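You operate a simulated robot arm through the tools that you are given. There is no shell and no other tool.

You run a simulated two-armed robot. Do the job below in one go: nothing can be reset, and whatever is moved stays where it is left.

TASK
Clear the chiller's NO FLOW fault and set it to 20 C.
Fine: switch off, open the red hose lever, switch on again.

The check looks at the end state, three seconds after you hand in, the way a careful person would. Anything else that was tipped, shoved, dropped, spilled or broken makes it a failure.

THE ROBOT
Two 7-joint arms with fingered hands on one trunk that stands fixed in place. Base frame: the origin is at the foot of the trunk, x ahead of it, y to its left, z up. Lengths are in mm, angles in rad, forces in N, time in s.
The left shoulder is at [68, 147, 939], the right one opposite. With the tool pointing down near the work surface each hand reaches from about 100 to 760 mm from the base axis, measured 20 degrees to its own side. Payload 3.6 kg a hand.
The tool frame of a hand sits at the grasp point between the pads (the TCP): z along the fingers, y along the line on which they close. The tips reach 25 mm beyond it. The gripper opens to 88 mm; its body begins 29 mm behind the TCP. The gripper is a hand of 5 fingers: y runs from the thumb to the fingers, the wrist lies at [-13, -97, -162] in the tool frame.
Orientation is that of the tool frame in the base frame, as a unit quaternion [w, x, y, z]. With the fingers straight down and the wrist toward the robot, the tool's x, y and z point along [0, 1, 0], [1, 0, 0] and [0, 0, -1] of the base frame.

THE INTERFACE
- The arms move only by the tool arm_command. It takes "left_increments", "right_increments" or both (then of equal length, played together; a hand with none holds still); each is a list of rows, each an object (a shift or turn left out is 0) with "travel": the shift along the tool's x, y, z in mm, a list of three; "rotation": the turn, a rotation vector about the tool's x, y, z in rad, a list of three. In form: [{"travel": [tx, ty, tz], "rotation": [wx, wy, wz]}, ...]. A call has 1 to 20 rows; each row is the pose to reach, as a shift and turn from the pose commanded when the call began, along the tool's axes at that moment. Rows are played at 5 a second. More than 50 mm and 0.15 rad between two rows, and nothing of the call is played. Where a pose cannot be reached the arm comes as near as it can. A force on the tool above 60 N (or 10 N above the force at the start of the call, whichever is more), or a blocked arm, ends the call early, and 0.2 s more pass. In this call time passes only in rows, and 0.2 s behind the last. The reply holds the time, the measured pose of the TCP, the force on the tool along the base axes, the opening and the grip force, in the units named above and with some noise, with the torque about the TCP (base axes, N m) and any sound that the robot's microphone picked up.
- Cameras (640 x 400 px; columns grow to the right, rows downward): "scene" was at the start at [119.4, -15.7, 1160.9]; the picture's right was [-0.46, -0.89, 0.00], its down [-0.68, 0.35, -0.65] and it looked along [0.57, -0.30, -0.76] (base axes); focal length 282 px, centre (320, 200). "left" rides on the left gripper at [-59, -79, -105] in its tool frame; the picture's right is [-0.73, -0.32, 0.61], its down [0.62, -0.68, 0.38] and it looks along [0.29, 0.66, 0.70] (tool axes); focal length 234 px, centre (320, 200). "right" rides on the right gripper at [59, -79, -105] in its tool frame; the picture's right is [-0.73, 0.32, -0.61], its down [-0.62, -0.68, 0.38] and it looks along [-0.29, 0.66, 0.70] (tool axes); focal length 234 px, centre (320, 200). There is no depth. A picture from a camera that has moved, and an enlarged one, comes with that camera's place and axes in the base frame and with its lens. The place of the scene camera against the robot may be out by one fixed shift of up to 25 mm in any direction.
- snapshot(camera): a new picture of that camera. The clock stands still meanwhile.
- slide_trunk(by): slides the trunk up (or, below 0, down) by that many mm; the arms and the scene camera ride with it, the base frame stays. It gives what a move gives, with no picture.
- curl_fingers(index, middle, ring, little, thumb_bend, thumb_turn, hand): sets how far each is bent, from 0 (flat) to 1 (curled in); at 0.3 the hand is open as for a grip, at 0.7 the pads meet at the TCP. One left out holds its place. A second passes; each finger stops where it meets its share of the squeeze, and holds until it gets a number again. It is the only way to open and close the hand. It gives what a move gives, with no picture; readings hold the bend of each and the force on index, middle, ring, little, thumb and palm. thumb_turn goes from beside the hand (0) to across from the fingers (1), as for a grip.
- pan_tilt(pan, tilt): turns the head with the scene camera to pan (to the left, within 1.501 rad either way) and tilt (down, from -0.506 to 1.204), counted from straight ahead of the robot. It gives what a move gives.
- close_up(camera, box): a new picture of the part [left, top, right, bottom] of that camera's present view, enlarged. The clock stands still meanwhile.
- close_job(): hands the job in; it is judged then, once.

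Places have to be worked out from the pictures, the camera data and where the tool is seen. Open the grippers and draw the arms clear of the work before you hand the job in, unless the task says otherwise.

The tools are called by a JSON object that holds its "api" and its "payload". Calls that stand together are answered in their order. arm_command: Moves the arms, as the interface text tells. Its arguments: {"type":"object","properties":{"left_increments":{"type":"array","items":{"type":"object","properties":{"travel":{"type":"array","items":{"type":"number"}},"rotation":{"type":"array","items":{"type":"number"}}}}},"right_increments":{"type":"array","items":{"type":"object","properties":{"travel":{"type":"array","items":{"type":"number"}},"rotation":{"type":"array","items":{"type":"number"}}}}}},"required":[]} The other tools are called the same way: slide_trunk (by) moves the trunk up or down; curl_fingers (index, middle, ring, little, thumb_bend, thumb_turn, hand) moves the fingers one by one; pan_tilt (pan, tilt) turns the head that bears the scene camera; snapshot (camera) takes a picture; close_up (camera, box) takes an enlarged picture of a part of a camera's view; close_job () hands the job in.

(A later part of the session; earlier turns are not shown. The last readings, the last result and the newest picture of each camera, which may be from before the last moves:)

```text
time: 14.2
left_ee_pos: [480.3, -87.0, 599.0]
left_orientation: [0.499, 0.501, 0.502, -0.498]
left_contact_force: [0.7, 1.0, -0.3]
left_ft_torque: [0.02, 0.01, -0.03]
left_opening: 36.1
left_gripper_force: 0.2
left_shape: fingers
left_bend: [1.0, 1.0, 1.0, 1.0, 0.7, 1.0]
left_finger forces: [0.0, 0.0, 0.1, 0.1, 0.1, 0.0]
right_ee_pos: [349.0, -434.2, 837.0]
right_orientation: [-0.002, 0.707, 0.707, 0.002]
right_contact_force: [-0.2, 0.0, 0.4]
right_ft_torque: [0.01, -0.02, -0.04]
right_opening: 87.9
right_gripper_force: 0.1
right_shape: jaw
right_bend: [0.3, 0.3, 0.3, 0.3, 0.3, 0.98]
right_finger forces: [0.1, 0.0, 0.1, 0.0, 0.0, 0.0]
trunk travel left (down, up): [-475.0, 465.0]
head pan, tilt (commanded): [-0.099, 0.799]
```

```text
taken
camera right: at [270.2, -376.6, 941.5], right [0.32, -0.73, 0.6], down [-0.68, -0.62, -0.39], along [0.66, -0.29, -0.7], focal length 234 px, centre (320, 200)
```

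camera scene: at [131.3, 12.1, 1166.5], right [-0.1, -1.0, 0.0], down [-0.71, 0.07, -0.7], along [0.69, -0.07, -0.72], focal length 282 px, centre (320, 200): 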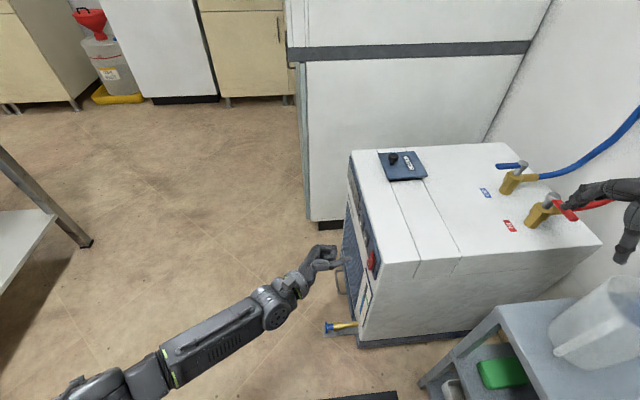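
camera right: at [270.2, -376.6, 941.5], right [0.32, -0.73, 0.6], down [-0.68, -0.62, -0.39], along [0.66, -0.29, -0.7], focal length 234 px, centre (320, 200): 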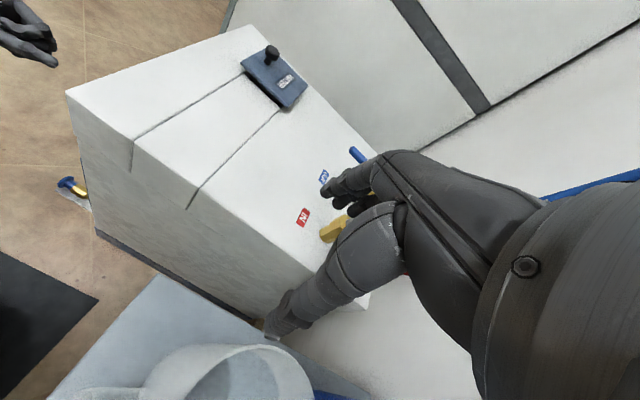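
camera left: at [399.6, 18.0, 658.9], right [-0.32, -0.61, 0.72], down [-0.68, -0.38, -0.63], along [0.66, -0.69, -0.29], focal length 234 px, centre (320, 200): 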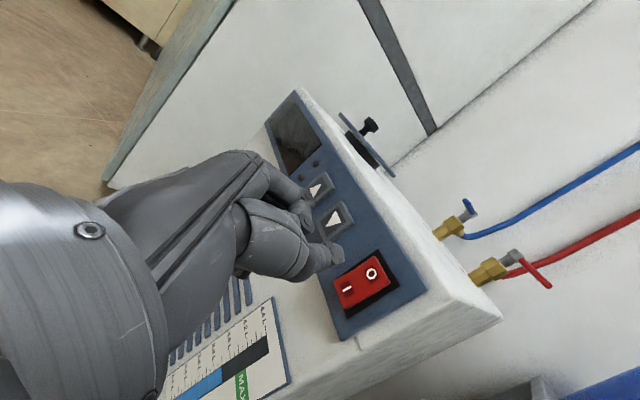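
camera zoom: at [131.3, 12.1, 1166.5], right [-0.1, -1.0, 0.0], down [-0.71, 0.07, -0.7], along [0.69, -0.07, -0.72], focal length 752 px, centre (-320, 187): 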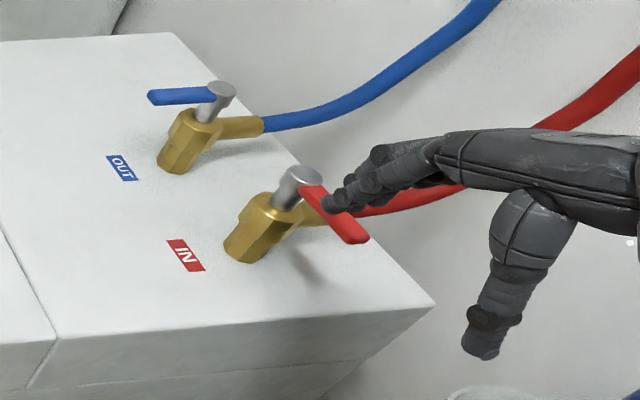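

The stem is at about [502,−548,731]. The red lever points toward the robot (−x), across its pipe, and is about 62 mm long. The blue one points +y, so I need to swing the red tip from −x round to +y. I'll curl the right fingers, leave the thumb out as a pusher, and raise the right hand while turning it to a forward-and-down pointing pose.

{"api": "curl_fingers", "payload": {"hand": "right", "index": 1, "middle": 1, "ring": 1, "little": 1, "thumb_bend": 0.7, "thumb_turn": 1}}

{"api": "arm_command", "payload": {"right_increments": [{"travel": [0, 0, -30], "rotation": [-0.063, 0.063, 0.109]}, {"travel": [0, 0, -60], "rotation": [-0.125, 0.125, 0.217]}, {"travel": [-4, 4, -62], "rotation": [-0.188, 0.188, 0.326]}, {"travel": [-8, 7, -62], "rotation": [-0.251, 0.251, 0.435]}, {"travel": [-12, 10, -62], "rotation": [-0.313, 0.313, 0.543]}, {"travel": [-16, 13, -62], "rotation": [-0.376, 0.376, 0.652]}, {"travel": [-20, 17, -62], "rotation": [-0.439, 0.439, 0.761]}, {"travel": [-24, 20, -62], "rotation": [-0.501, 0.501, 0.87]}, {"travel": [-28, 23, -62], "rotation": [-0.564, 0.564, 0.978]}, {"travel": [-32, 27, -62], "rotation": [-0.627, 0.627, 1.087]}, {"travel": [-36, 30, -62], "rotation": [-0.69, 0.69, 1.196]}, {"travel": [-40, 34, -62], "rotation": [-0.752, 0.752, 1.304]}, {"travel": [-40, 34, -62], "rotation": [-0.815, 0.815, 1.413]}]}}

{"api": "snapshot", "payload": {"camera": "right"}}

{"api": "pan_tilt", "payload": {"pan": -0.9, "tilt": 0.75}}

{"api": "snapshot", "payload": {"camera": "scene"}}

```text
time: 15.2
left_ee_pos: [478.8, -86.0, 601.0]
left_orientation: [0.499, 0.501, 0.503, -0.497]
left_contact_force: [0.8, -0.2, -1.0]
left_ft_torque: [0.02, 0.0, -0.01]
left_opening: 36.0
left_gripper_force: 0.1
left_shape: fingers
left_bend: [1.0, 1.0, 1.0, 1.0, 0.7, 1.0]
left_finger forces: [0.0, 0.0, 0.0, 0.0, 0.1, 0.0]
right_ee_pos: [348.2, -435.3, 837.3]
right_orientation: [-0.002, 0.707, 0.707, 0.002]
right_contact_force: [-0.3, 0.0, -0.3]
right_ft_torque: [0.01, -0.01, -0.03]
right_opening: 36.7
right_gripper_force: 0.0
right_shape: fingers
right_bend: [1.0, 1.0, 1.0, 1.0, 0.7, 1.0]
right_finger forces: [0.1, 0.1, 0.0, 0.0, 0.1, 0.0]
trunk travel left (down, up): [-475.0, 465.0]
head pan, tilt (commanded): [-0.099, 0.799]
```

```text
time: 18.1
left_ee_pos: [478.8, -86.8, 599.1]
left_orientation: [0.498, 0.502, 0.503, -0.497]
left_contact_force: [0.5, 0.8, 0.4]
left_ft_torque: [0.02, 0.0, 0.02]
left_opening: 36.2
left_gripper_force: 0.0
left_shape: fingers
left_bend: [1.0, 1.0, 1.0, 1.0, 0.7, 1.0]
left_finger forces: [0.0, 0.0, 0.0, 0.0, 0.1, 0.0]
right_ee_pos: [382.7, -476.9, 899.8]
right_orientation: [-0.002, 0.866, -0.002, 0.5]
right_contact_force: [0.3, -0.1, 0.5]
right_ft_torque: [-0.03, 0.0, -0.01]
right_opening: 36.6
right_gripper_force: 0.0
right_shape: fingers
right_bend: [1.0, 1.0, 1.0, 1.0, 0.7, 1.0]
right_finger forces: [0.0, 0.1, 0.0, 0.0, 0.1, 0.0]
trunk travel left (down, up): [-475.0, 465.0]
head pan, tilt (commanded): [-0.099, 0.799]
```

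```text
taken
camera right: at [321.7, -398.6, 1002.3], right [-0.89, -0.32, -0.33], down [0.02, 0.69, -0.73], along [0.46, -0.65, -0.6], focal length 234 px, centre (320, 200)
```

right: 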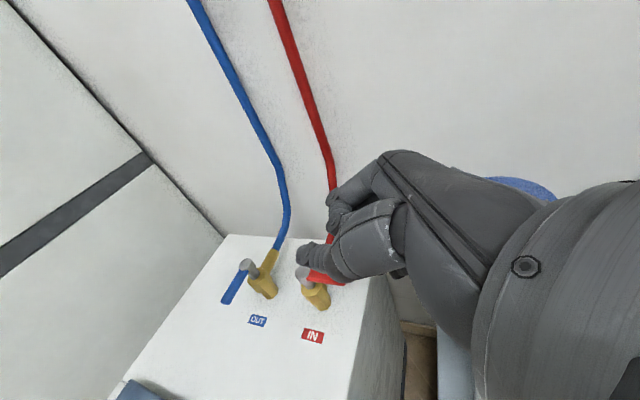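

```text
time: 19.2
left_ee_pos: [480.5, -87.1, 600.0]
left_orientation: [0.499, 0.502, 0.502, -0.497]
left_contact_force: [0.6, 0.3, 0.9]
left_ft_torque: [0.03, 0.02, 0.0]
left_opening: 36.2
left_gripper_force: 0.1
left_shape: fingers
left_bend: [1.0, 1.0, 1.0, 1.0, 0.7, 1.0]
left_finger forces: [0.1, 0.1, 0.0, 0.0, 0.1, 0.1]
right_ee_pos: [382.8, -477.3, 900.5]
right_orientation: [-0.002, 0.866, -0.002, 0.5]
right_contact_force: [0.5, -0.2, -1.2]
right_ft_torque: [-0.04, 0.0, -0.03]
right_opening: 36.2
right_gripper_force: 0.1
right_shape: fingers
right_bend: [1.0, 1.0, 1.0, 1.0, 0.7, 1.0]
right_finger forces: [0.1, 0.1, 0.0, 0.0, 0.0, 0.0]
trunk travel left (down, up): [-475.0, 465.0]
head pan, tilt (commanded): [-0.901, 0.75]
```

```text
taken
camera scene: at [102.5, -45.1, 1170.7], right [-0.78, -0.62, 0.0], down [-0.42, 0.53, -0.73], along [0.46, -0.58, -0.68], focal length 282 px, centre (320, 200)
```

scene: 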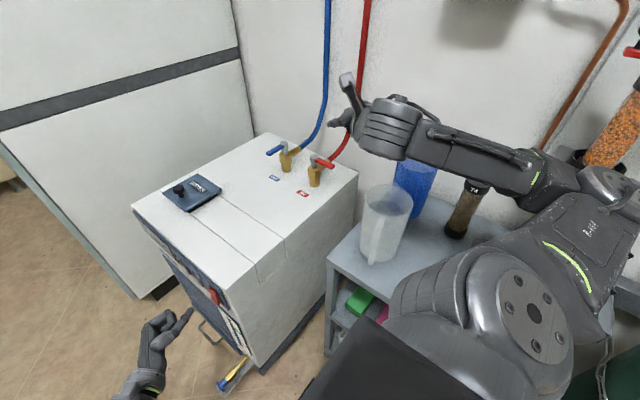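

The pose came out as intended and the valves are visible from the right wrist camera. I'll zoom in on them.

{"api": "close_up", "payload": {"camera": "right", "box": [210, 220, 370, 350]}}

{"api": "close_up", "payload": {"camera": "scene", "box": [250, 70, 410, 210]}}

```text
3.08 times, centred on (290, 285) of right
camera zoom: at [322.0, -399.2, 1002.3], right [-0.89, -0.32, -0.33], down [0.02, 0.69, -0.73], along [0.46, -0.65, -0.6], focal length 720 px, centre (412, -62)
```

zoom: 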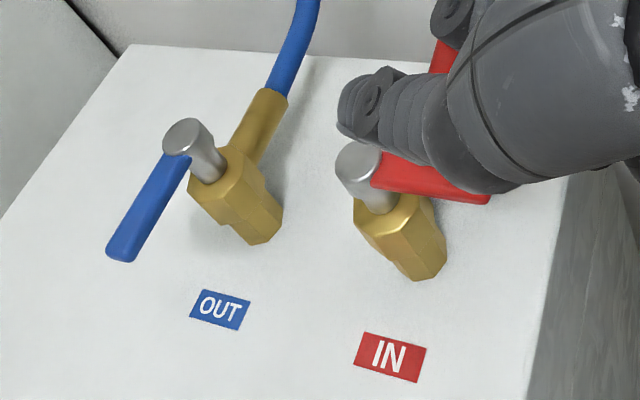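

```text
2.86 times, centred on (330, 140) of scene
camera zoom: at [102.5, -45.1, 1170.7], right [-0.78, -0.62, 0.0], down [-0.42, 0.53, -0.73], along [0.46, -0.58, -0.68], focal length 805 px, centre (291, 371)
```

zoom: 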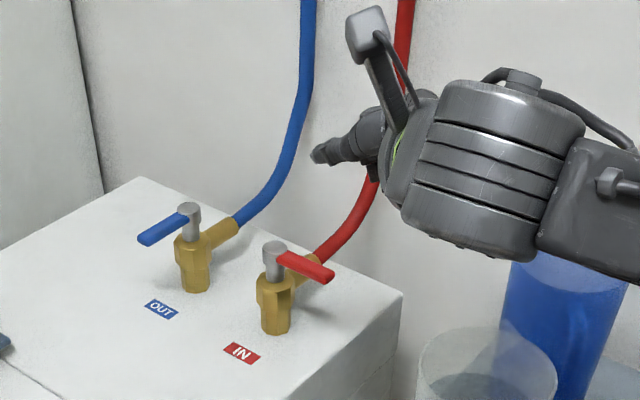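

From two wrist views, the red lever's stem is at [503,−541,731] with its tip at x≈436. The jug on the cart is near [262,−485] with its top at about z 764, so the right forearm must stay high. I'll turn the right hand to point more down and to the right, and move it above the starting spot at [445,−590,810].

{"api": "arm_command", "payload": {"right_increments": [{"travel": [0, 20, 0], "rotation": [-0.07, -0.043, 0.053]}, {"travel": [-8, 40, 17], "rotation": [-0.139, -0.085, 0.107]}, {"travel": [-16, 60, 34], "rotation": [-0.208, -0.128, 0.16]}, {"travel": [-24, 80, 50], "rotation": [-0.278, -0.171, 0.213]}, {"travel": [-32, 100, 67], "rotation": [-0.347, -0.213, 0.267]}, {"travel": [-40, 113, 84], "rotation": [-0.417, -0.256, 0.32]}, {"travel": [-47, 113, 99], "rotation": [-0.417, -0.256, 0.32]}, {"travel": [-47, 113, 99], "rotation": [-0.417, -0.256, 0.32]}]}}

{"api": "snapshot", "payload": {"camera": "right"}}

{"api": "snapshot", "payload": {"camera": "scene"}}

```text
time: 21.0
left_ee_pos: [479.6, -87.5, 599.5]
left_orientation: [0.499, 0.5, 0.503, -0.497]
left_contact_force: [0.2, 0.8, -1.1]
left_ft_torque: [-0.01, 0.0, 0.01]
left_opening: 36.4
left_gripper_force: 0.1
left_shape: fingers
left_bend: [1.0, 1.0, 1.0, 1.0, 0.7, 1.0]
left_finger forces: [0.1, 0.0, 0.0, 0.0, 0.1, 0.1]
right_ee_pos: [373.5, -538.3, 861.6]
right_orientation: [0.023, 0.883, -0.082, 0.461]
right_contact_force: [0.5, 0.3, 0.3]
right_ft_torque: [0.01, 0.01, 0.0]
right_opening: 36.7
right_gripper_force: 0.1
right_shape: fingers
right_bend: [1.0, 1.0, 1.0, 1.0, 0.7, 1.0]
right_finger forces: [0.0, 0.0, 0.0, 0.0, 0.1, 0.0]
right hand out of reach, approached as far as the arm can: row 1, 2, 3, 4, 5, 6, 7, 8
trunk travel left (down, up): [-475.0, 465.0]
head pan, tilt (commanded): [-0.901, 0.75]
```

```text
taken
camera right: at [334.2, -454.2, 971.7], right [-0.95, -0.16, -0.26], down [0.07, 0.7, -0.71], along [0.29, -0.69, -0.66], focal length 234 px, centre (320, 200)
```

right: 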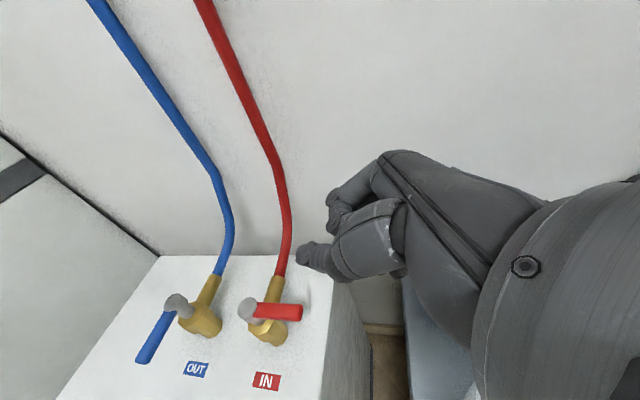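

```text
taken
camera scene: at [98.9, -48.5, 1170.8], right [-0.78, -0.62, 0.0], down [-0.42, 0.53, -0.73], along [0.46, -0.57, -0.68], focal length 282 px, centre (320, 200)
```

scene: 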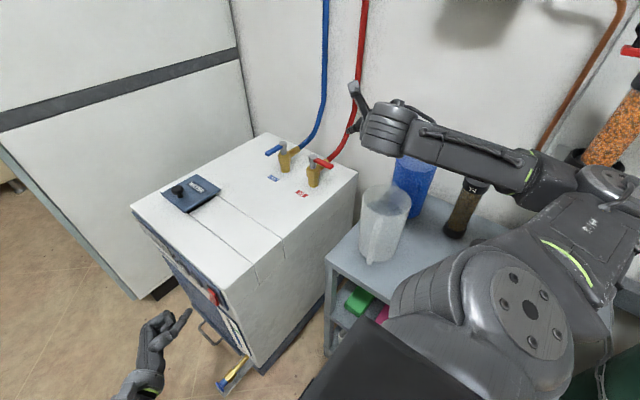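

The right hand couldn't reach that orientation. I'll send a zero increment to learn whether the commanded pose is still the unreachable one.

{"api": "arm_command", "payload": {"right_increments": [{"travel": [0, 0, 0]}]}}

```text
time: 21.4
left_ee_pos: [478.9, -87.5, 600.0]
left_orientation: [0.499, 0.501, 0.502, -0.498]
left_contact_force: [0.4, 0.4, 0.0]
left_ft_torque: [-0.01, -0.01, -0.02]
left_opening: 36.4
left_gripper_force: 0.0
left_shape: fingers
left_bend: [1.0, 1.0, 1.0, 1.0, 0.7, 1.0]
left_finger forces: [0.1, 0.1, 0.0, 0.0, 0.0, 0.0]
right_ee_pos: [373.0, -536.4, 862.9]
right_orientation: [0.023, 0.882, -0.081, 0.463]
right_contact_force: [0.0, 0.5, 0.8]
right_ft_torque: [0.0, 0.04, 0.03]
right_opening: 36.4
right_gripper_force: 0.1
right_shape: fingers
right_bend: [1.0, 1.0, 1.0, 1.0, 0.7, 1.0]
right_finger forces: [0.1, 0.0, 0.0, 0.0, 0.1, 0.0]
trunk travel left (down, up): [-475.0, 465.0]
head pan, tilt (commanded): [-0.901, 0.75]
```

The commanded pose is the current one. I'll use the same plan without the yaw: straight ahead, pitched 45° down, over the lever's right side.

{"api": "arm_command", "payload": {"right_increments": [{"travel": [1, 9, 19], "rotation": [0.021, -0.036, -0.026]}, {"travel": [2, 17, 38], "rotation": [0.042, -0.072, -0.053]}, {"travel": [3, 26, 57], "rotation": [0.063, -0.109, -0.079]}, {"travel": [3, 34, 76], "rotation": [0.084, -0.145, -0.106]}, {"travel": [3.6, 42, 94.5], "rotation": [0.105, -0.181, -0.132]}, {"travel": [3.6, 42, 94.5], "rotation": [0.105, -0.181, -0.132]}]}}

{"api": "snapshot", "payload": {"camera": "right"}}

{"api": "snapshot", "payload": {"camera": "scene"}}

```text
time: 22.8
left_ee_pos: [478.8, -87.2, 600.9]
left_orientation: [0.5, 0.501, 0.502, -0.497]
left_contact_force: [0.8, -0.4, -0.3]
left_ft_torque: [0.02, 0.01, 0.01]
left_opening: 36.2
left_gripper_force: 0.1
left_shape: fingers
left_bend: [1.0, 1.0, 1.0, 1.0, 0.7, 1.0]
left_finger forces: [0.1, 0.0, 0.0, 0.1, 0.0, 0.1]
right_ee_pos: [445.3, -590.1, 809.5]
right_orientation: [0.001, 0.924, 0.001, 0.381]
right_contact_force: [-0.2, 0.2, 0.2]
right_ft_torque: [-0.01, 0.0, 0.05]
right_opening: 36.4
right_gripper_force: 0.0
right_shape: fingers
right_bend: [1.0, 1.0, 1.0, 1.0, 0.7, 1.0]
right_finger forces: [0.0, 0.0, 0.0, 0.0, 0.0, 0.0]
trunk travel left (down, up): [-475.0, 465.0]
head pan, tilt (commanded): [-0.901, 0.75]
```

```text
taken
camera right: at [412.0, -511.2, 923.8], right [-0.94, -0.32, -0.08], down [-0.17, 0.68, -0.71], along [0.29, -0.66, -0.7], focal length 234 px, centre (320, 200)
```

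right: 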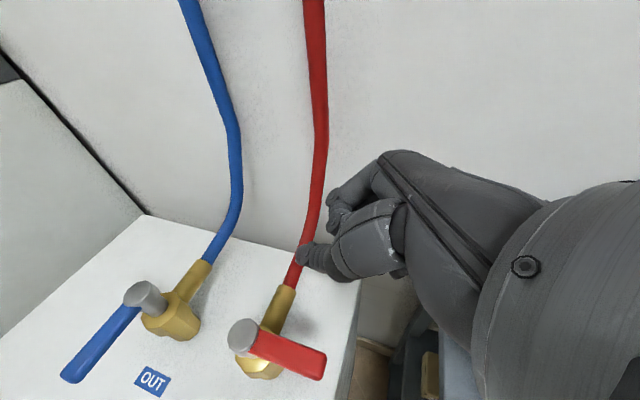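

```text
taken
camera scene: at [99.5, -48.2, 1170.8], right [-0.78, -0.62, 0.0], down [-0.42, 0.53, -0.73], along [0.46, -0.57, -0.68], focal length 282 px, centre (320, 200)
```

scene: 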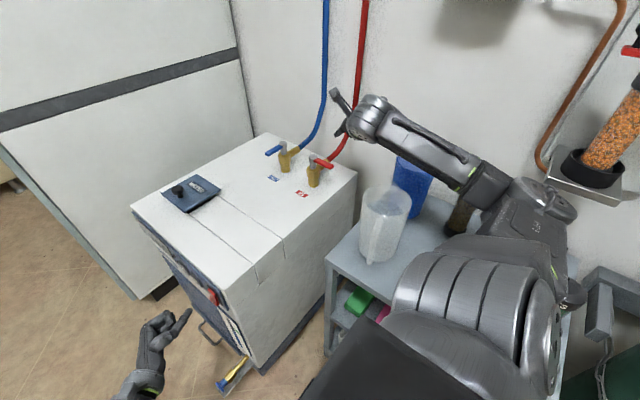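

The pose is reached. The forearm passes over the jug, so I'll raise the trunk 150 mm first. That way the forearm slopes down from higher up and clears the jug when I lower the hand.

{"api": "slide_trunk", "payload": {"by": 150}}

{"api": "snapshot", "payload": {"camera": "scene"}}

{"api": "snapshot", "payload": {"camera": "right"}}

```text
time: 24.5
left_ee_pos: [478.6, -86.0, 749.6]
left_orientation: [0.499, 0.501, 0.503, -0.497]
left_contact_force: [0.0, 0.8, 0.4]
left_ft_torque: [-0.01, -0.01, 0.0]
left_opening: 36.2
left_gripper_force: 0.1
left_shape: fingers
left_bend: [1.0, 1.0, 1.0, 1.0, 0.7, 1.0]
left_finger forces: [0.1, 0.1, 0.0, 0.0, 0.0, 0.0]
right_ee_pos: [443.7, -589.8, 959.3]
right_orientation: [-0.001, 0.924, 0.0, 0.382]
right_contact_force: [0.0, -0.1, -0.9]
right_ft_torque: [0.01, 0.0, 0.02]
right_opening: 36.5
right_gripper_force: 0.0
right_shape: fingers
right_bend: [1.0, 1.0, 1.0, 1.0, 0.7, 1.0]
right_finger forces: [0.0, 0.1, 0.0, 0.1, 0.1, 0.0]
trunk travel left (down, up): [-625.0, 315.0]
head pan, tilt (commanded): [-0.901, 0.75]
```

```text
taken
camera scene: at [102.5, -44.5, 1320.7], right [-0.78, -0.62, 0.0], down [-0.42, 0.53, -0.73], along [0.46, -0.58, -0.68], focal length 282 px, centre (320, 200)
```

scene: 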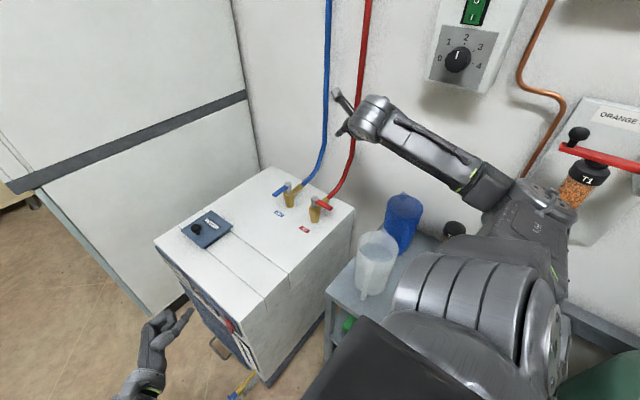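

```text
taken
camera right: at [411.9, -511.2, 1073.6], right [-0.94, -0.32, -0.08], down [-0.17, 0.68, -0.71], along [0.28, -0.66, -0.7], focal length 234 px, centre (320, 200)
```

right: 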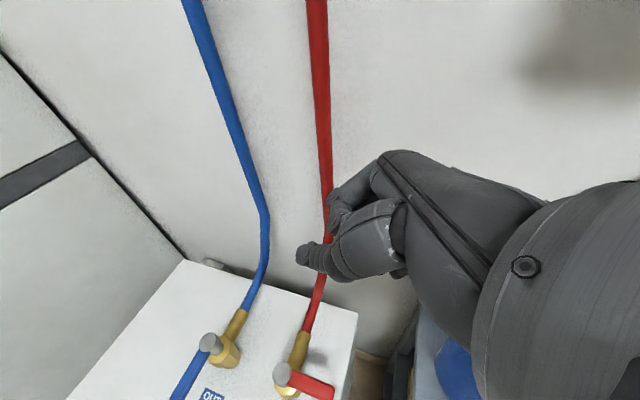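

The jug top is confirmed at about [262,−473,766]. I'll lower the right hand to z≈780 beside the lever.

{"api": "arm_command", "payload": {"right_increments": [{"travel": [-25, 0, 27]}, {"travel": [-50, 1, 53]}, {"travel": [-75, 1, 80]}, {"travel": [-100, 2, 107]}, {"travel": [-122, 2, 131]}, {"travel": [-122, 2, 131]}]}}

{"api": "snapshot", "payload": {"camera": "right"}}

{"api": "snapshot", "payload": {"camera": "scene"}}

```text
time: 25.9
left_ee_pos: [479.7, -87.9, 750.9]
left_orientation: [0.499, 0.501, 0.503, -0.497]
left_contact_force: [-0.2, 0.2, -0.4]
left_ft_torque: [0.0, 0.03, 0.02]
left_opening: 36.3
left_gripper_force: 0.0
left_shape: fingers
left_bend: [1.0, 1.0, 1.0, 1.0, 0.7, 1.0]
left_finger forces: [0.1, 0.0, 0.0, 0.1, 0.0, 0.1]
right_ee_pos: [450.5, -592.4, 780.2]
right_orientation: [0.0, 0.924, 0.0, 0.382]
right_contact_force: [-0.3, 0.0, 0.9]
right_ft_torque: [-0.02, 0.01, -0.03]
right_opening: 36.5
right_gripper_force: 0.1
right_shape: fingers
right_bend: [1.0, 1.0, 1.0, 1.0, 0.7, 1.0]
right_finger forces: [0.0, 0.0, 0.1, 0.0, 0.0, 0.0]
trunk travel left (down, up): [-625.0, 315.0]
head pan, tilt (commanded): [-0.901, 0.75]
```

```text
taken
camera right: at [418.5, -513.9, 895.1], right [-0.94, -0.32, -0.08], down [-0.17, 0.68, -0.71], along [0.29, -0.66, -0.7], focal length 234 px, centre (320, 200)
```

right: 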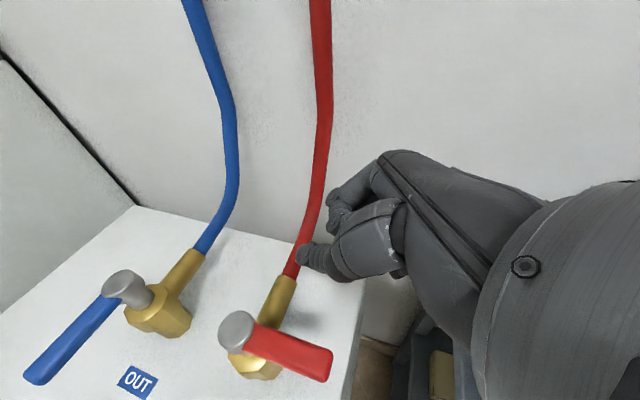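

```text
taken
camera scene: at [102.1, -44.6, 1320.7], right [-0.78, -0.62, 0.0], down [-0.42, 0.53, -0.73], along [0.46, -0.58, -0.68], focal length 282 px, centre (320, 200)
```

scene: 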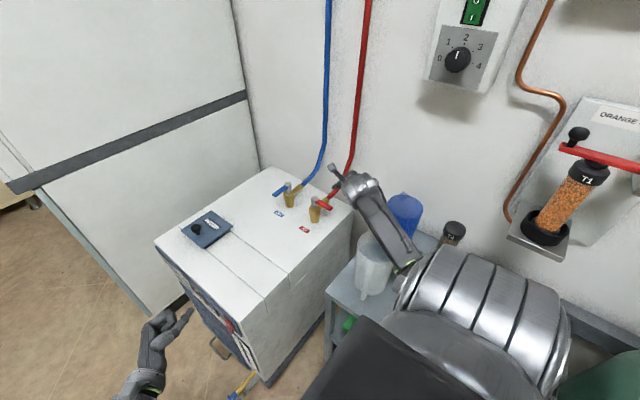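

Geometry is confirmed: lever y −546…−532, tip x≈437, z≈731. The forearm clears the jug well. I'll lower the thumb to the lever's height on its −y side.

{"api": "arm_command", "payload": {"right_increments": [{"travel": [-13, 0, 9]}, {"travel": [-26, 0, 19]}, {"travel": [-38, 0, 28]}, {"travel": [-38, 0, 28]}]}}

{"api": "snapshot", "payload": {"camera": "right"}}

{"api": "close_up", "payload": {"camera": "scene", "box": [260, 130, 460, 310]}}

```text
time: 26.9
left_ee_pos: [480.2, -86.3, 749.1]
left_orientation: [0.499, 0.5, 0.503, -0.497]
left_contact_force: [0.6, 0.6, 0.5]
left_ft_torque: [0.0, 0.0, 0.0]
left_opening: 36.3
left_gripper_force: 0.0
left_shape: fingers
left_bend: [1.0, 1.0, 1.0, 1.0, 0.7, 1.0]
left_finger forces: [0.1, 0.1, 0.0, 0.0, 0.0, 0.1]
right_ee_pos: [441.7, -593.0, 732.8]
right_orientation: [0.0, 0.924, 0.0, 0.382]
right_contact_force: [0.2, -0.3, -0.7]
right_ft_torque: [-0.01, -0.01, 0.04]
right_opening: 36.4
right_gripper_force: 0.0
right_shape: fingers
right_bend: [1.0, 1.0, 1.0, 1.0, 0.7, 1.0]
right_finger forces: [0.0, 0.0, 0.0, 0.1, 0.0, 0.0]
trunk travel left (down, up): [-625.0, 315.0]
head pan, tilt (commanded): [-0.901, 0.75]
```

```text
taken
camera right: at [410.4, -513.4, 847.7], right [-0.94, -0.32, -0.08], down [-0.17, 0.68, -0.71], along [0.29, -0.66, -0.7], focal length 234 px, centre (320, 200)
```

right: 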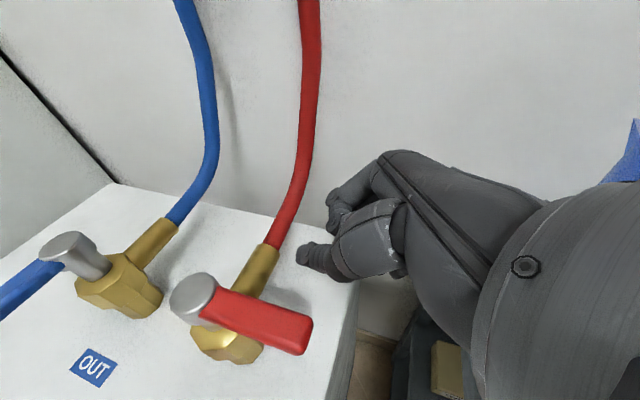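

```text
2.22 times, centred on (360, 220) of scene
camera zoom: at [102.3, -44.5, 1320.7], right [-0.78, -0.62, 0.0], down [-0.42, 0.53, -0.73], along [0.46, -0.58, -0.68], focal length 626 px, centre (231, 156)
```

zoom: 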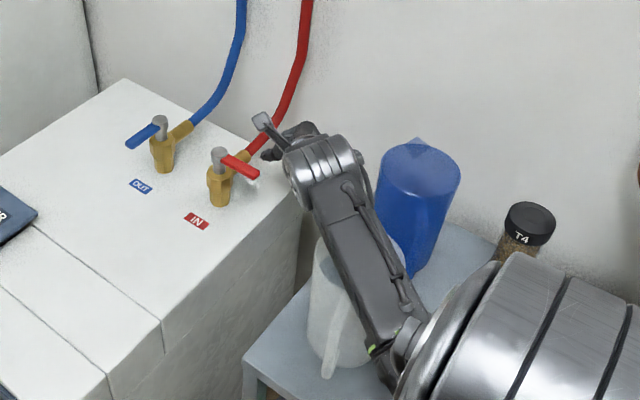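

The thumb is just right of the lever. I'll start pushing toward +y with small steps.

{"api": "arm_command", "payload": {"right_increments": [{"travel": [0, -10, 0]}, {"travel": [0, -20, 0]}, {"travel": [1, -28, 1]}, {"travel": [1, -36, 1]}, {"travel": [1, -36, 1]}]}}

{"api": "snapshot", "payload": {"camera": "right"}}

```text
time: 28.1
left_ee_pos: [480.0, -86.3, 749.1]
left_orientation: [0.498, 0.501, 0.503, -0.498]
left_contact_force: [0.5, 0.2, -0.2]
left_ft_torque: [0.0, -0.02, 0.04]
left_opening: 36.3
left_gripper_force: 0.0
left_shape: fingers
left_bend: [1.0, 1.0, 1.0, 1.0, 0.7, 1.0]
left_finger forces: [0.0, 0.0, 0.0, 0.0, 0.0, 0.0]
right_ee_pos: [444.1, -554.6, 733.5]
right_orientation: [0.0, 0.924, -0.001, 0.382]
right_contact_force: [0.2, -0.9, 0.2]
right_ft_torque: [-0.04, 0.0, 0.0]
right_opening: 36.3
right_gripper_force: 0.2
right_shape: fingers
right_bend: [1.0, 1.0, 1.0, 1.0, 0.7, 1.0]
right_finger forces: [0.1, 0.0, 0.0, 0.0, 0.1, 0.0]
trunk travel left (down, up): [-625.0, 315.0]
head pan, tilt (commanded): [-0.901, 0.75]
```

```text
taken
camera right: at [412.8, -476.3, 847.4], right [-0.94, -0.32, -0.08], down [-0.17, 0.68, -0.71], along [0.29, -0.66, -0.7], focal length 234 px, centre (320, 200)
```

right: 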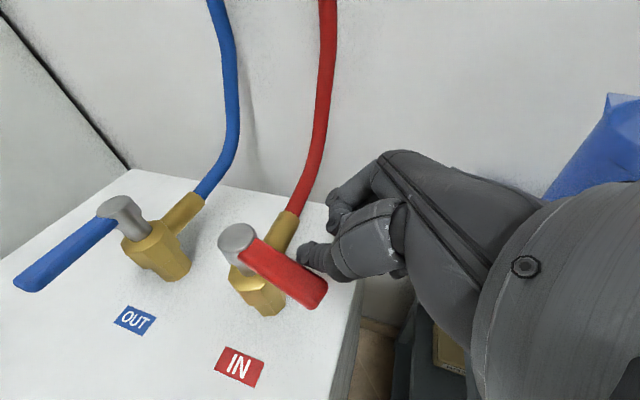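

The lever has begun to turn (about 15°) with almost no force, in the right direction. I'll continue along the arc.

{"api": "arm_command", "payload": {"right_increments": [{"travel": [0, -9, 0]}, {"travel": [1.4, -20, 1.4]}, {"travel": [4.2, -30, 4.2]}, {"travel": [8.5, -39, 8.5]}, {"travel": [14.1, -47, 14.1]}, {"travel": [14.1, -47, 14.1]}]}}

{"api": "snapshot", "payload": {"camera": "right"}}

{"api": "close_up", "payload": {"camera": "scene", "box": [260, 130, 420, 270]}}

```text
time: 29.5
left_ee_pos: [479.7, -86.5, 750.4]
left_orientation: [0.499, 0.502, 0.503, -0.497]
left_contact_force: [0.9, 0.0, 0.2]
left_ft_torque: [0.0, 0.01, -0.04]
left_opening: 36.4
left_gripper_force: 0.1
left_shape: fingers
left_bend: [1.0, 1.0, 1.0, 1.0, 0.7, 1.0]
left_finger forces: [0.0, 0.1, 0.0, 0.1, 0.0, 0.0]
right_ee_pos: [463.7, -509.0, 733.4]
right_orientation: [0.001, 0.924, 0.0, 0.382]
right_contact_force: [0.5, -0.8, -0.5]
right_ft_torque: [-0.02, 0.02, -0.01]
right_opening: 35.9
right_gripper_force: 0.7
right_shape: fingers
right_bend: [1.0, 1.0, 1.0, 1.0, 0.71, 1.0]
right_finger forces: [0.0, 0.0, 0.0, 0.1, 0.8, 0.0]
trunk travel left (down, up): [-625.0, 315.0]
head pan, tilt (commanded): [-0.901, 0.75]
```

```text
taken
camera right: at [431.2, -430.6, 848.4], right [-0.94, -0.32, -0.08], down [-0.17, 0.68, -0.71], along [0.29, -0.66, -0.7], focal length 234 px, centre (320, 200)
```

right: 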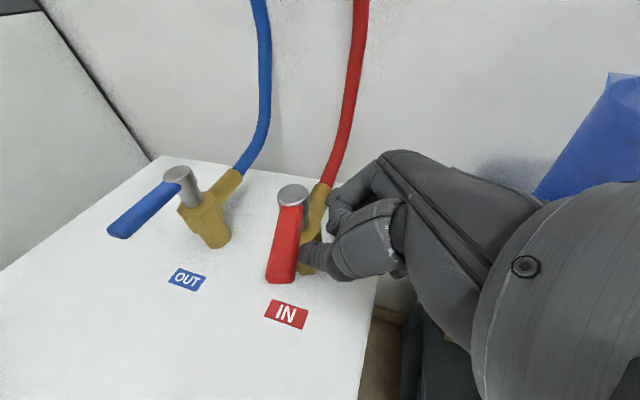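

```text
2.86 times, centred on (340, 200) of scene
camera zoom: at [102.2, -44.8, 1320.7], right [-0.78, -0.62, 0.0], down [-0.42, 0.53, -0.73], along [0.46, -0.58, -0.68], focal length 805 px, centre (263, 200)
```

zoom: 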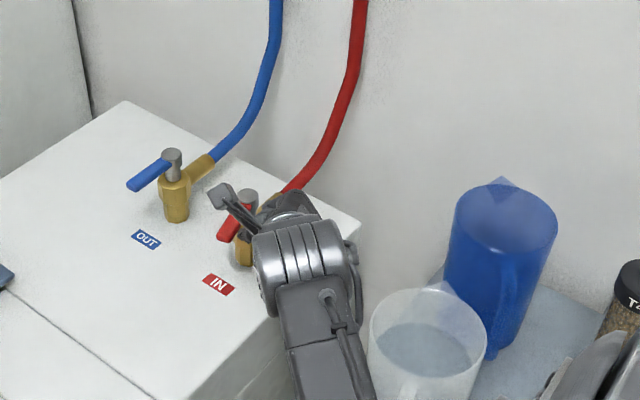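

The lever is at about 107°, with roughly 17° to go before it's parallel with its pipe. I'll push the rest of the way gently, mostly +x.

{"api": "arm_command", "payload": {"right_increments": [{"travel": [3.5, -4, 3.5]}, {"travel": [7, -7, 7]}, {"travel": [10, -8.5, 10]}, {"travel": [12, -9, 12]}, {"travel": [12, -9, 12]}]}}

{"api": "snapshot", "payload": {"camera": "right"}}

```text
time: 30.7
left_ee_pos: [479.4, -87.6, 749.5]
left_orientation: [0.5, 0.5, 0.504, -0.497]
left_contact_force: [0.2, 0.0, 0.2]
left_ft_torque: [0.0, 0.01, -0.01]
left_opening: 35.9
left_gripper_force: 0.1
left_shape: fingers
left_bend: [1.0, 1.0, 1.0, 1.0, 0.7, 1.0]
left_finger forces: [0.0, 0.1, 0.0, 0.0, 0.0, 0.0]
right_ee_pos: [480.6, -499.8, 733.8]
right_orientation: [-0.001, 0.924, -0.001, 0.382]
right_contact_force: [-5.2, -0.9, -1.3]
right_ft_torque: [-0.04, 0.07, 0.01]
right_opening: 35.8
right_gripper_force: 2.5
right_shape: fingers
right_bend: [1.0, 1.0, 1.0, 1.0, 0.71, 1.0]
right_finger forces: [0.0, 0.1, 0.0, 0.0, 4.7, 0.1]
trunk travel left (down, up): [-625.0, 315.0]
head pan, tilt (commanded): [-0.901, 0.75]
```

```text
taken
camera right: at [447.9, -421.4, 848.1], right [-0.94, -0.32, -0.08], down [-0.17, 0.68, -0.71], along [0.29, -0.66, -0.7], focal length 234 px, centre (320, 200)
```

right: 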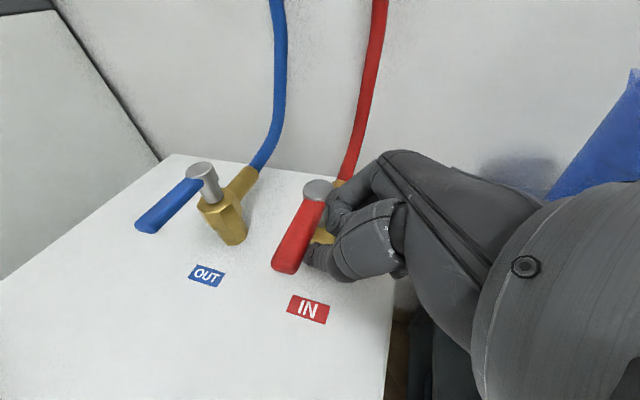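

The lever is now about parallel with the blue one. I'll press a little further to make sure it's against its stop.

{"api": "arm_command", "payload": {"right_increments": [{"travel": [1.4, -0.5, 1.4]}, {"travel": [2.8, -0.5, 2.8]}, {"travel": [2.8, -0.5, 2.8]}]}}

{"api": "snapshot", "payload": {"camera": "right"}}

```text
time: 31.5
left_ee_pos: [478.7, -87.2, 751.1]
left_orientation: [0.5, 0.502, 0.502, -0.496]
left_contact_force: [-0.4, 0.6, 0.5]
left_ft_torque: [-0.01, 0.02, -0.02]
left_opening: 36.1
left_gripper_force: 0.1
left_shape: fingers
left_bend: [1.0, 1.0, 1.0, 1.0, 0.7, 1.0]
left_finger forces: [0.1, 0.0, 0.1, 0.0, 0.1, 0.0]
right_ee_pos: [484.7, -499.4, 734.1]
right_orientation: [0.0, 0.924, -0.001, 0.382]
right_contact_force: [-10.1, -0.4, -0.1]
right_ft_torque: [0.01, 0.11, 0.11]
right_opening: 35.8
right_gripper_force: 3.4
right_shape: fingers
right_bend: [1.0, 1.0, 1.0, 1.0, 0.71, 1.0]
right_finger forces: [0.0, 0.1, 0.0, 0.0, 8.2, 0.1]
trunk travel left (down, up): [-625.0, 315.0]
head pan, tilt (commanded): [-0.901, 0.75]
```

```text
taken
camera right: at [451.5, -421.1, 848.6], right [-0.94, -0.32, -0.08], down [-0.17, 0.68, -0.71], along [0.29, -0.66, -0.7], focal length 234 px, centre (320, 200)
```

right: 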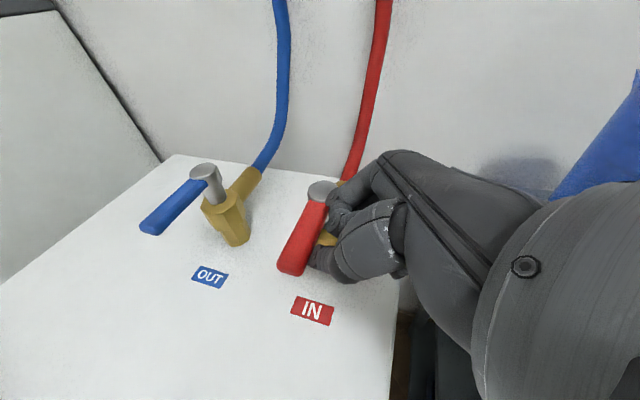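

Force is rising (10 N) while the lever barely moves, so it's likely at its stop. One more small push will confirm.

{"api": "arm_command", "payload": {"right_increments": [{"travel": [1.4, 0, 1.4]}, {"travel": [3.5, 0, 3.5]}, {"travel": [3.5, 0, 3.5]}]}}

{"api": "snapshot", "payload": {"camera": "right"}}

```text
time: 32.3
left_ee_pos: [476.6, -85.5, 751.5]
left_orientation: [0.5, 0.501, 0.503, -0.496]
left_contact_force: [0.8, -0.6, 0.7]
left_ft_torque: [-0.01, -0.01, -0.01]
left_opening: 36.1
left_gripper_force: 0.1
left_shape: fingers
left_bend: [1.0, 1.0, 1.0, 1.0, 0.7, 1.0]
left_finger forces: [0.0, 0.0, 0.0, 0.0, 0.0, 0.0]
right_ee_pos: [488.1, -497.8, 734.0]
right_orientation: [0.001, 0.924, 0.0, 0.382]
right_contact_force: [-14.6, -2.4, -0.8]
right_ft_torque: [0.0, 0.12, 0.09]
right_opening: 35.8
right_gripper_force: 6.2
right_shape: fingers
right_bend: [1.0, 1.0, 1.0, 1.0, 0.71, 1.0]
right_finger forces: [0.0, 0.1, 0.0, 0.1, 11.7, 0.0]
trunk travel left (down, up): [-625.0, 315.0]
head pan, tilt (commanded): [-0.901, 0.75]
```

```text
taken
camera right: at [455.8, -420.0, 848.0], right [-0.94, -0.32, -0.08], down [-0.17, 0.68, -0.71], along [0.29, -0.66, -0.7], focal length 234 px, centre (320, 200)
```

right: 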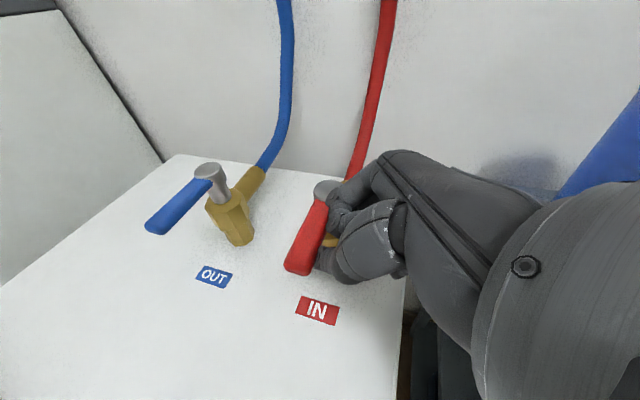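

The lever tip no longer moves under 15 N, so it's at its stop and parallel to the pipe. I'll back the right hand off (−x first, then up) and inspect.

{"api": "arm_command", "payload": {"right_increments": [{"travel": [-10, 0, -10]}, {"travel": [-22, 0, -22]}, {"travel": [-8, 0, -36]}, {"travel": [10, 0, -54]}, {"travel": [32, 0, -76]}, {"travel": [50, 0, -94]}, {"travel": [50, 0, -94]}]}}

{"api": "snapshot", "payload": {"camera": "right"}}

{"api": "snapshot", "payload": {"camera": "scene"}}

```text
time: 33.9
left_ee_pos: [479.2, -86.4, 750.6]
left_orientation: [0.498, 0.502, 0.503, -0.497]
left_contact_force: [0.2, 0.4, -0.2]
left_ft_torque: [0.01, -0.03, -0.03]
left_opening: 35.8
left_gripper_force: 0.0
left_shape: fingers
left_bend: [1.0, 1.0, 1.0, 1.0, 0.7, 1.0]
left_finger forces: [0.0, 0.1, 0.0, 0.0, 0.0, 0.1]
right_ee_pos: [462.5, -498.8, 835.5]
right_orientation: [0.001, 0.924, 0.0, 0.382]
right_contact_force: [-0.1, 0.5, -0.4]
right_ft_torque: [0.03, -0.02, 0.01]
right_opening: 36.3
right_gripper_force: 0.1
right_shape: fingers
right_bend: [1.0, 1.0, 1.0, 1.0, 0.7, 1.0]
right_finger forces: [0.0, 0.1, 0.1, 0.0, 0.1, 0.0]
trunk travel left (down, up): [-625.0, 315.0]
head pan, tilt (commanded): [-0.901, 0.75]
```

```text
taken
camera right: at [430.0, -420.3, 949.5], right [-0.94, -0.32, -0.08], down [-0.17, 0.68, -0.71], along [0.29, -0.66, -0.7], focal length 234 px, centre (320, 200)
```

right: 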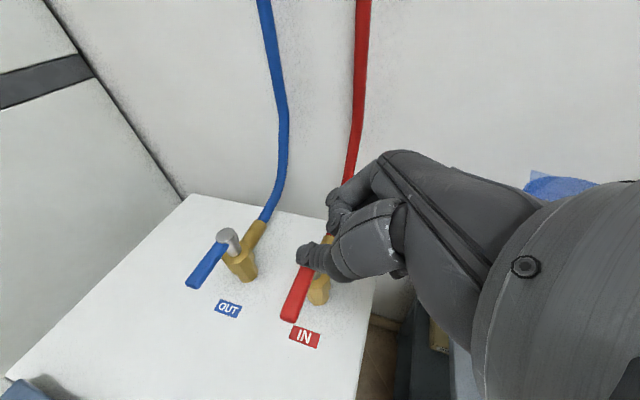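

```text
taken
camera scene: at [102.3, -44.4, 1320.7], right [-0.78, -0.62, 0.0], down [-0.42, 0.53, -0.73], along [0.46, -0.58, -0.68], focal length 282 px, centre (320, 200)
```

scene: 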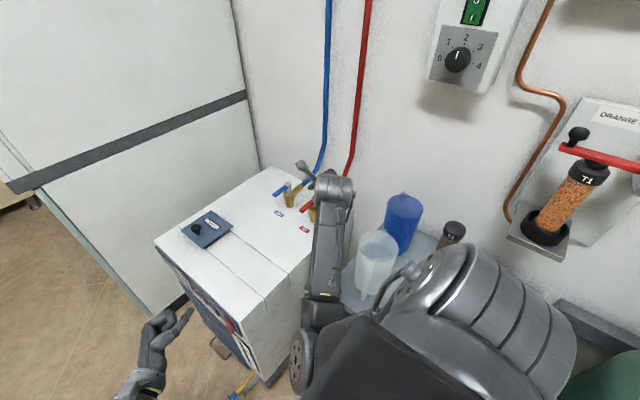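

I'll lift the right hand further clear, then check the red lever from the scene camera.

{"api": "arm_command", "payload": {"right_increments": [{"travel": [12, 0, -12]}, {"travel": [24, -6, -36]}, {"travel": [24, -14, -62]}, {"travel": [24, -22, -88]}, {"travel": [23, -29, -111]}, {"travel": [23, -29, -111]}]}}

{"api": "snapshot", "payload": {"camera": "scene"}}

{"api": "close_up", "payload": {"camera": "scene", "box": [250, 150, 350, 250]}}

{"api": "close_up", "payload": {"camera": "right", "box": [170, 180, 350, 380]}}

```text
time: 35.3
left_ee_pos: [480.1, -86.2, 749.7]
left_orientation: [0.499, 0.501, 0.502, -0.498]
left_contact_force: [0.6, 0.0, -0.7]
left_ft_torque: [0.01, 0.01, 0.01]
left_opening: 36.4
left_gripper_force: 0.1
left_shape: fingers
left_bend: [1.0, 1.0, 1.0, 1.0, 0.7, 1.0]
left_finger forces: [0.0, 0.1, 0.0, 0.0, 0.0, 0.0]
right_ee_pos: [394.9, -475.1, 932.4]
right_orientation: [0.006, 0.924, -0.003, 0.382]
right_contact_force: [-0.1, -0.4, 0.5]
right_ft_torque: [0.0, 0.02, -0.01]
right_opening: 36.2
right_gripper_force: 0.1
right_shape: fingers
right_bend: [1.0, 1.0, 1.0, 1.0, 0.7, 1.0]
right_finger forces: [0.1, 0.0, 0.0, 0.0, 0.0, 0.0]
trunk travel left (down, up): [-625.0, 315.0]
head pan, tilt (commanded): [-0.901, 0.75]
```

```text
taken
camera scene: at [102.6, -44.6, 1320.7], right [-0.78, -0.62, 0.0], down [-0.42, 0.53, -0.73], along [0.46, -0.58, -0.68], focal length 282 px, centre (320, 200)
```

scene: 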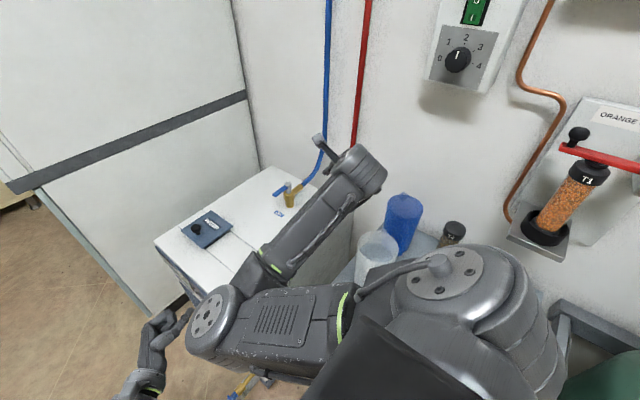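

```text
4.00 times, centred on (300, 200) of scene
camera zoom: at [102.6, -44.6, 1320.7], right [-0.78, -0.62, 0.0], down [-0.42, 0.53, -0.73], along [0.46, -0.58, -0.68], focal length 1127 px, centre (400, 200)
```

zoom: 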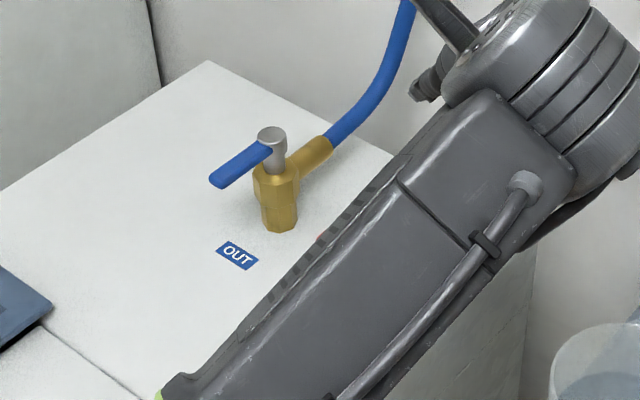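

```text
2.00 times, centred on (260, 280) of right
camera zoom: at [363.6, -395.2, 1045.3], right [-0.95, -0.32, -0.08], down [-0.17, 0.68, -0.72], along [0.28, -0.66, -0.69], focal length 468 px, centre (440, 40)
```

zoom: 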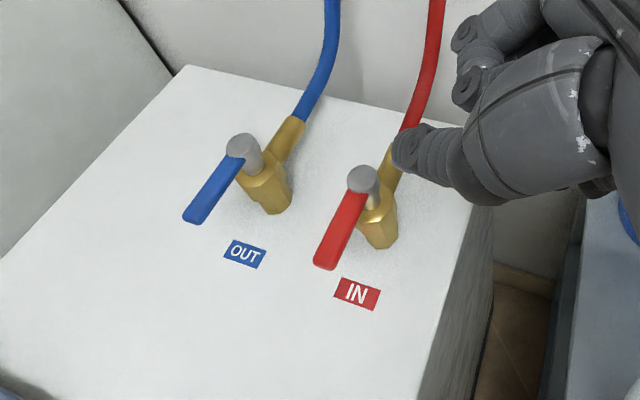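

The red lever now looks nearly parallel to the blue one. I'll zoom in further to measure its angle precisely.

{"api": "close_up", "payload": {"camera": "right", "box": [210, 210, 300, 320]}}

{"api": "close_up", "payload": {"camera": "left", "box": [420, 180, 640, 340]}}

{"api": "snapshot", "payload": {"camera": "left"}}

```text
3.64 times, centred on (255, 265) of right
camera zoom: at [363.6, -395.2, 1045.3], right [-0.95, -0.32, -0.08], down [-0.17, 0.68, -0.72], along [0.28, -0.66, -0.69], focal length 852 px, centre (556, -36)
```

zoom: 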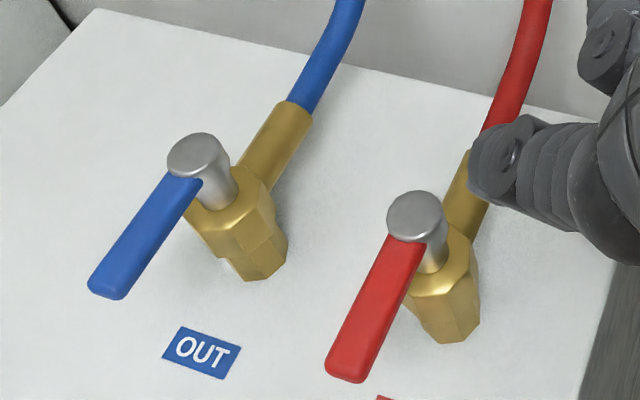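

```text
2.50 times, centred on (530, 260) of left
camera zoom: at [399.1, 17.3, 809.0], right [-0.32, -0.61, 0.72], down [-0.68, -0.38, -0.63], along [0.66, -0.69, -0.3], focal length 585 px, centre (-205, 50)
```

zoom: 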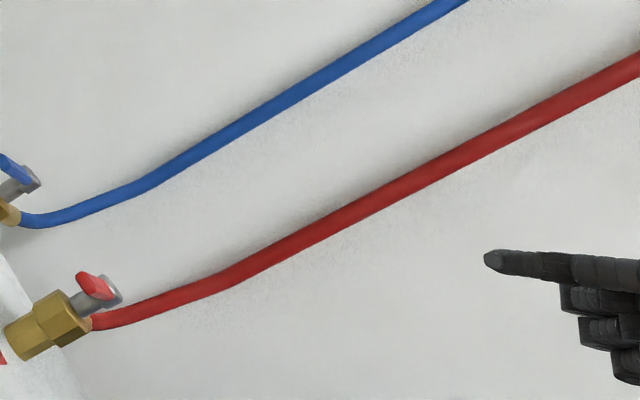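

```text
taken
camera left: at [399.1, 17.3, 809.0], right [-0.32, -0.61, 0.72], down [-0.68, -0.38, -0.63], along [0.66, -0.69, -0.3], focal length 234 px, centre (320, 200)
```

left: 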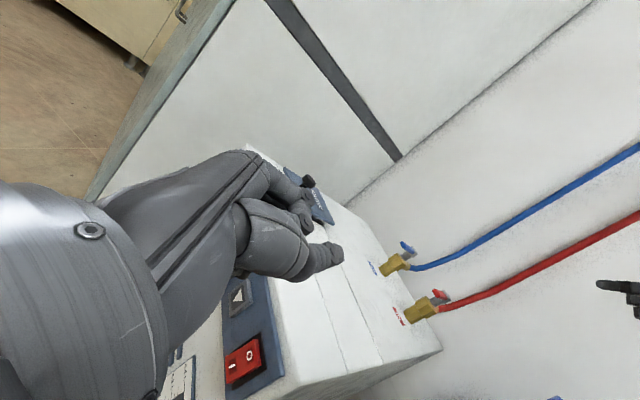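

The red lever's edges line up with the pipe direction within about 1°, same as the blue, so it's fully open. The right elbow swung inward, so I'll return the right hand to its starting orientation, up and back, before lowering the trunk again.

{"api": "arm_command", "payload": {"right_increments": [{"travel": [2, -2, -10], "rotation": [0.051, -0.051, -0.124]}, {"travel": [4, -6, -20], "rotation": [0.102, -0.102, -0.247]}, {"travel": [6, -10, -30], "rotation": [0.154, -0.154, -0.37]}, {"travel": [6, -14, -38], "rotation": [0.205, -0.205, -0.494]}, {"travel": [6, -18, -46], "rotation": [0.256, -0.256, -0.618]}, {"travel": [6, -22, -54], "rotation": [0.307, -0.307, -0.741]}, {"travel": [6, -26, -60], "rotation": [0.358, -0.358, -0.865]}, {"travel": [6, -30, -66], "rotation": [0.409, -0.409, -0.988]}, {"travel": [6, -34, -70], "rotation": [0.461, -0.461, -1.112]}, {"travel": [6, -38, -74], "rotation": [0.512, -0.512, -1.235]}, {"travel": [6, -42, -76], "rotation": [0.563, -0.563, -1.359]}, {"travel": [6, -45, -76], "rotation": [0.614, -0.614, -1.482]}, {"travel": [6, -45, -76], "rotation": [0.614, -0.614, -1.482]}]}}

{"api": "snapshot", "payload": {"camera": "scene"}}

```text
time: 38.1
left_ee_pos: [480.3, -87.8, 749.8]
left_orientation: [0.499, 0.501, 0.502, -0.498]
left_contact_force: [-0.2, 0.5, 1.0]
left_ft_torque: [0.02, -0.02, 0.0]
left_opening: 36.0
left_gripper_force: 0.0
left_shape: fingers
left_bend: [1.0, 1.0, 1.0, 1.0, 0.7, 1.0]
left_finger forces: [0.0, 0.0, 0.0, 0.1, 0.0, 0.0]
right_ee_pos: [347.3, -426.3, 988.4]
right_orientation: [0.0, 0.707, 0.708, -0.002]
right_contact_force: [0.1, 0.3, 0.5]
right_ft_torque: [-0.01, -0.01, 0.0]
right_opening: 36.3
right_gripper_force: 0.0
right_shape: fingers
right_bend: [1.0, 1.0, 1.0, 1.0, 0.7, 1.0]
right_finger forces: [0.0, 0.1, 0.1, 0.0, 0.0, 0.1]
right hand out of reach, approached as far as the arm can: row 1
trunk travel left (down, up): [-625.0, 315.0]
head pan, tilt (commanded): [-0.901, 0.75]
```

```text
taken
camera scene: at [102.4, -44.5, 1320.7], right [-0.78, -0.62, 0.0], down [-0.42, 0.53, -0.73], along [0.46, -0.58, -0.68], focal length 282 px, centre (320, 200)
```

scene: 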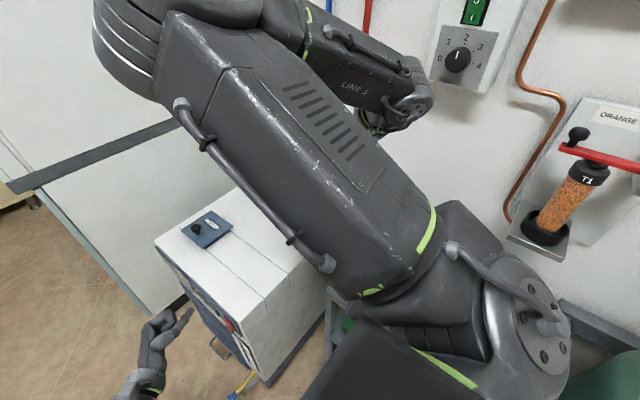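

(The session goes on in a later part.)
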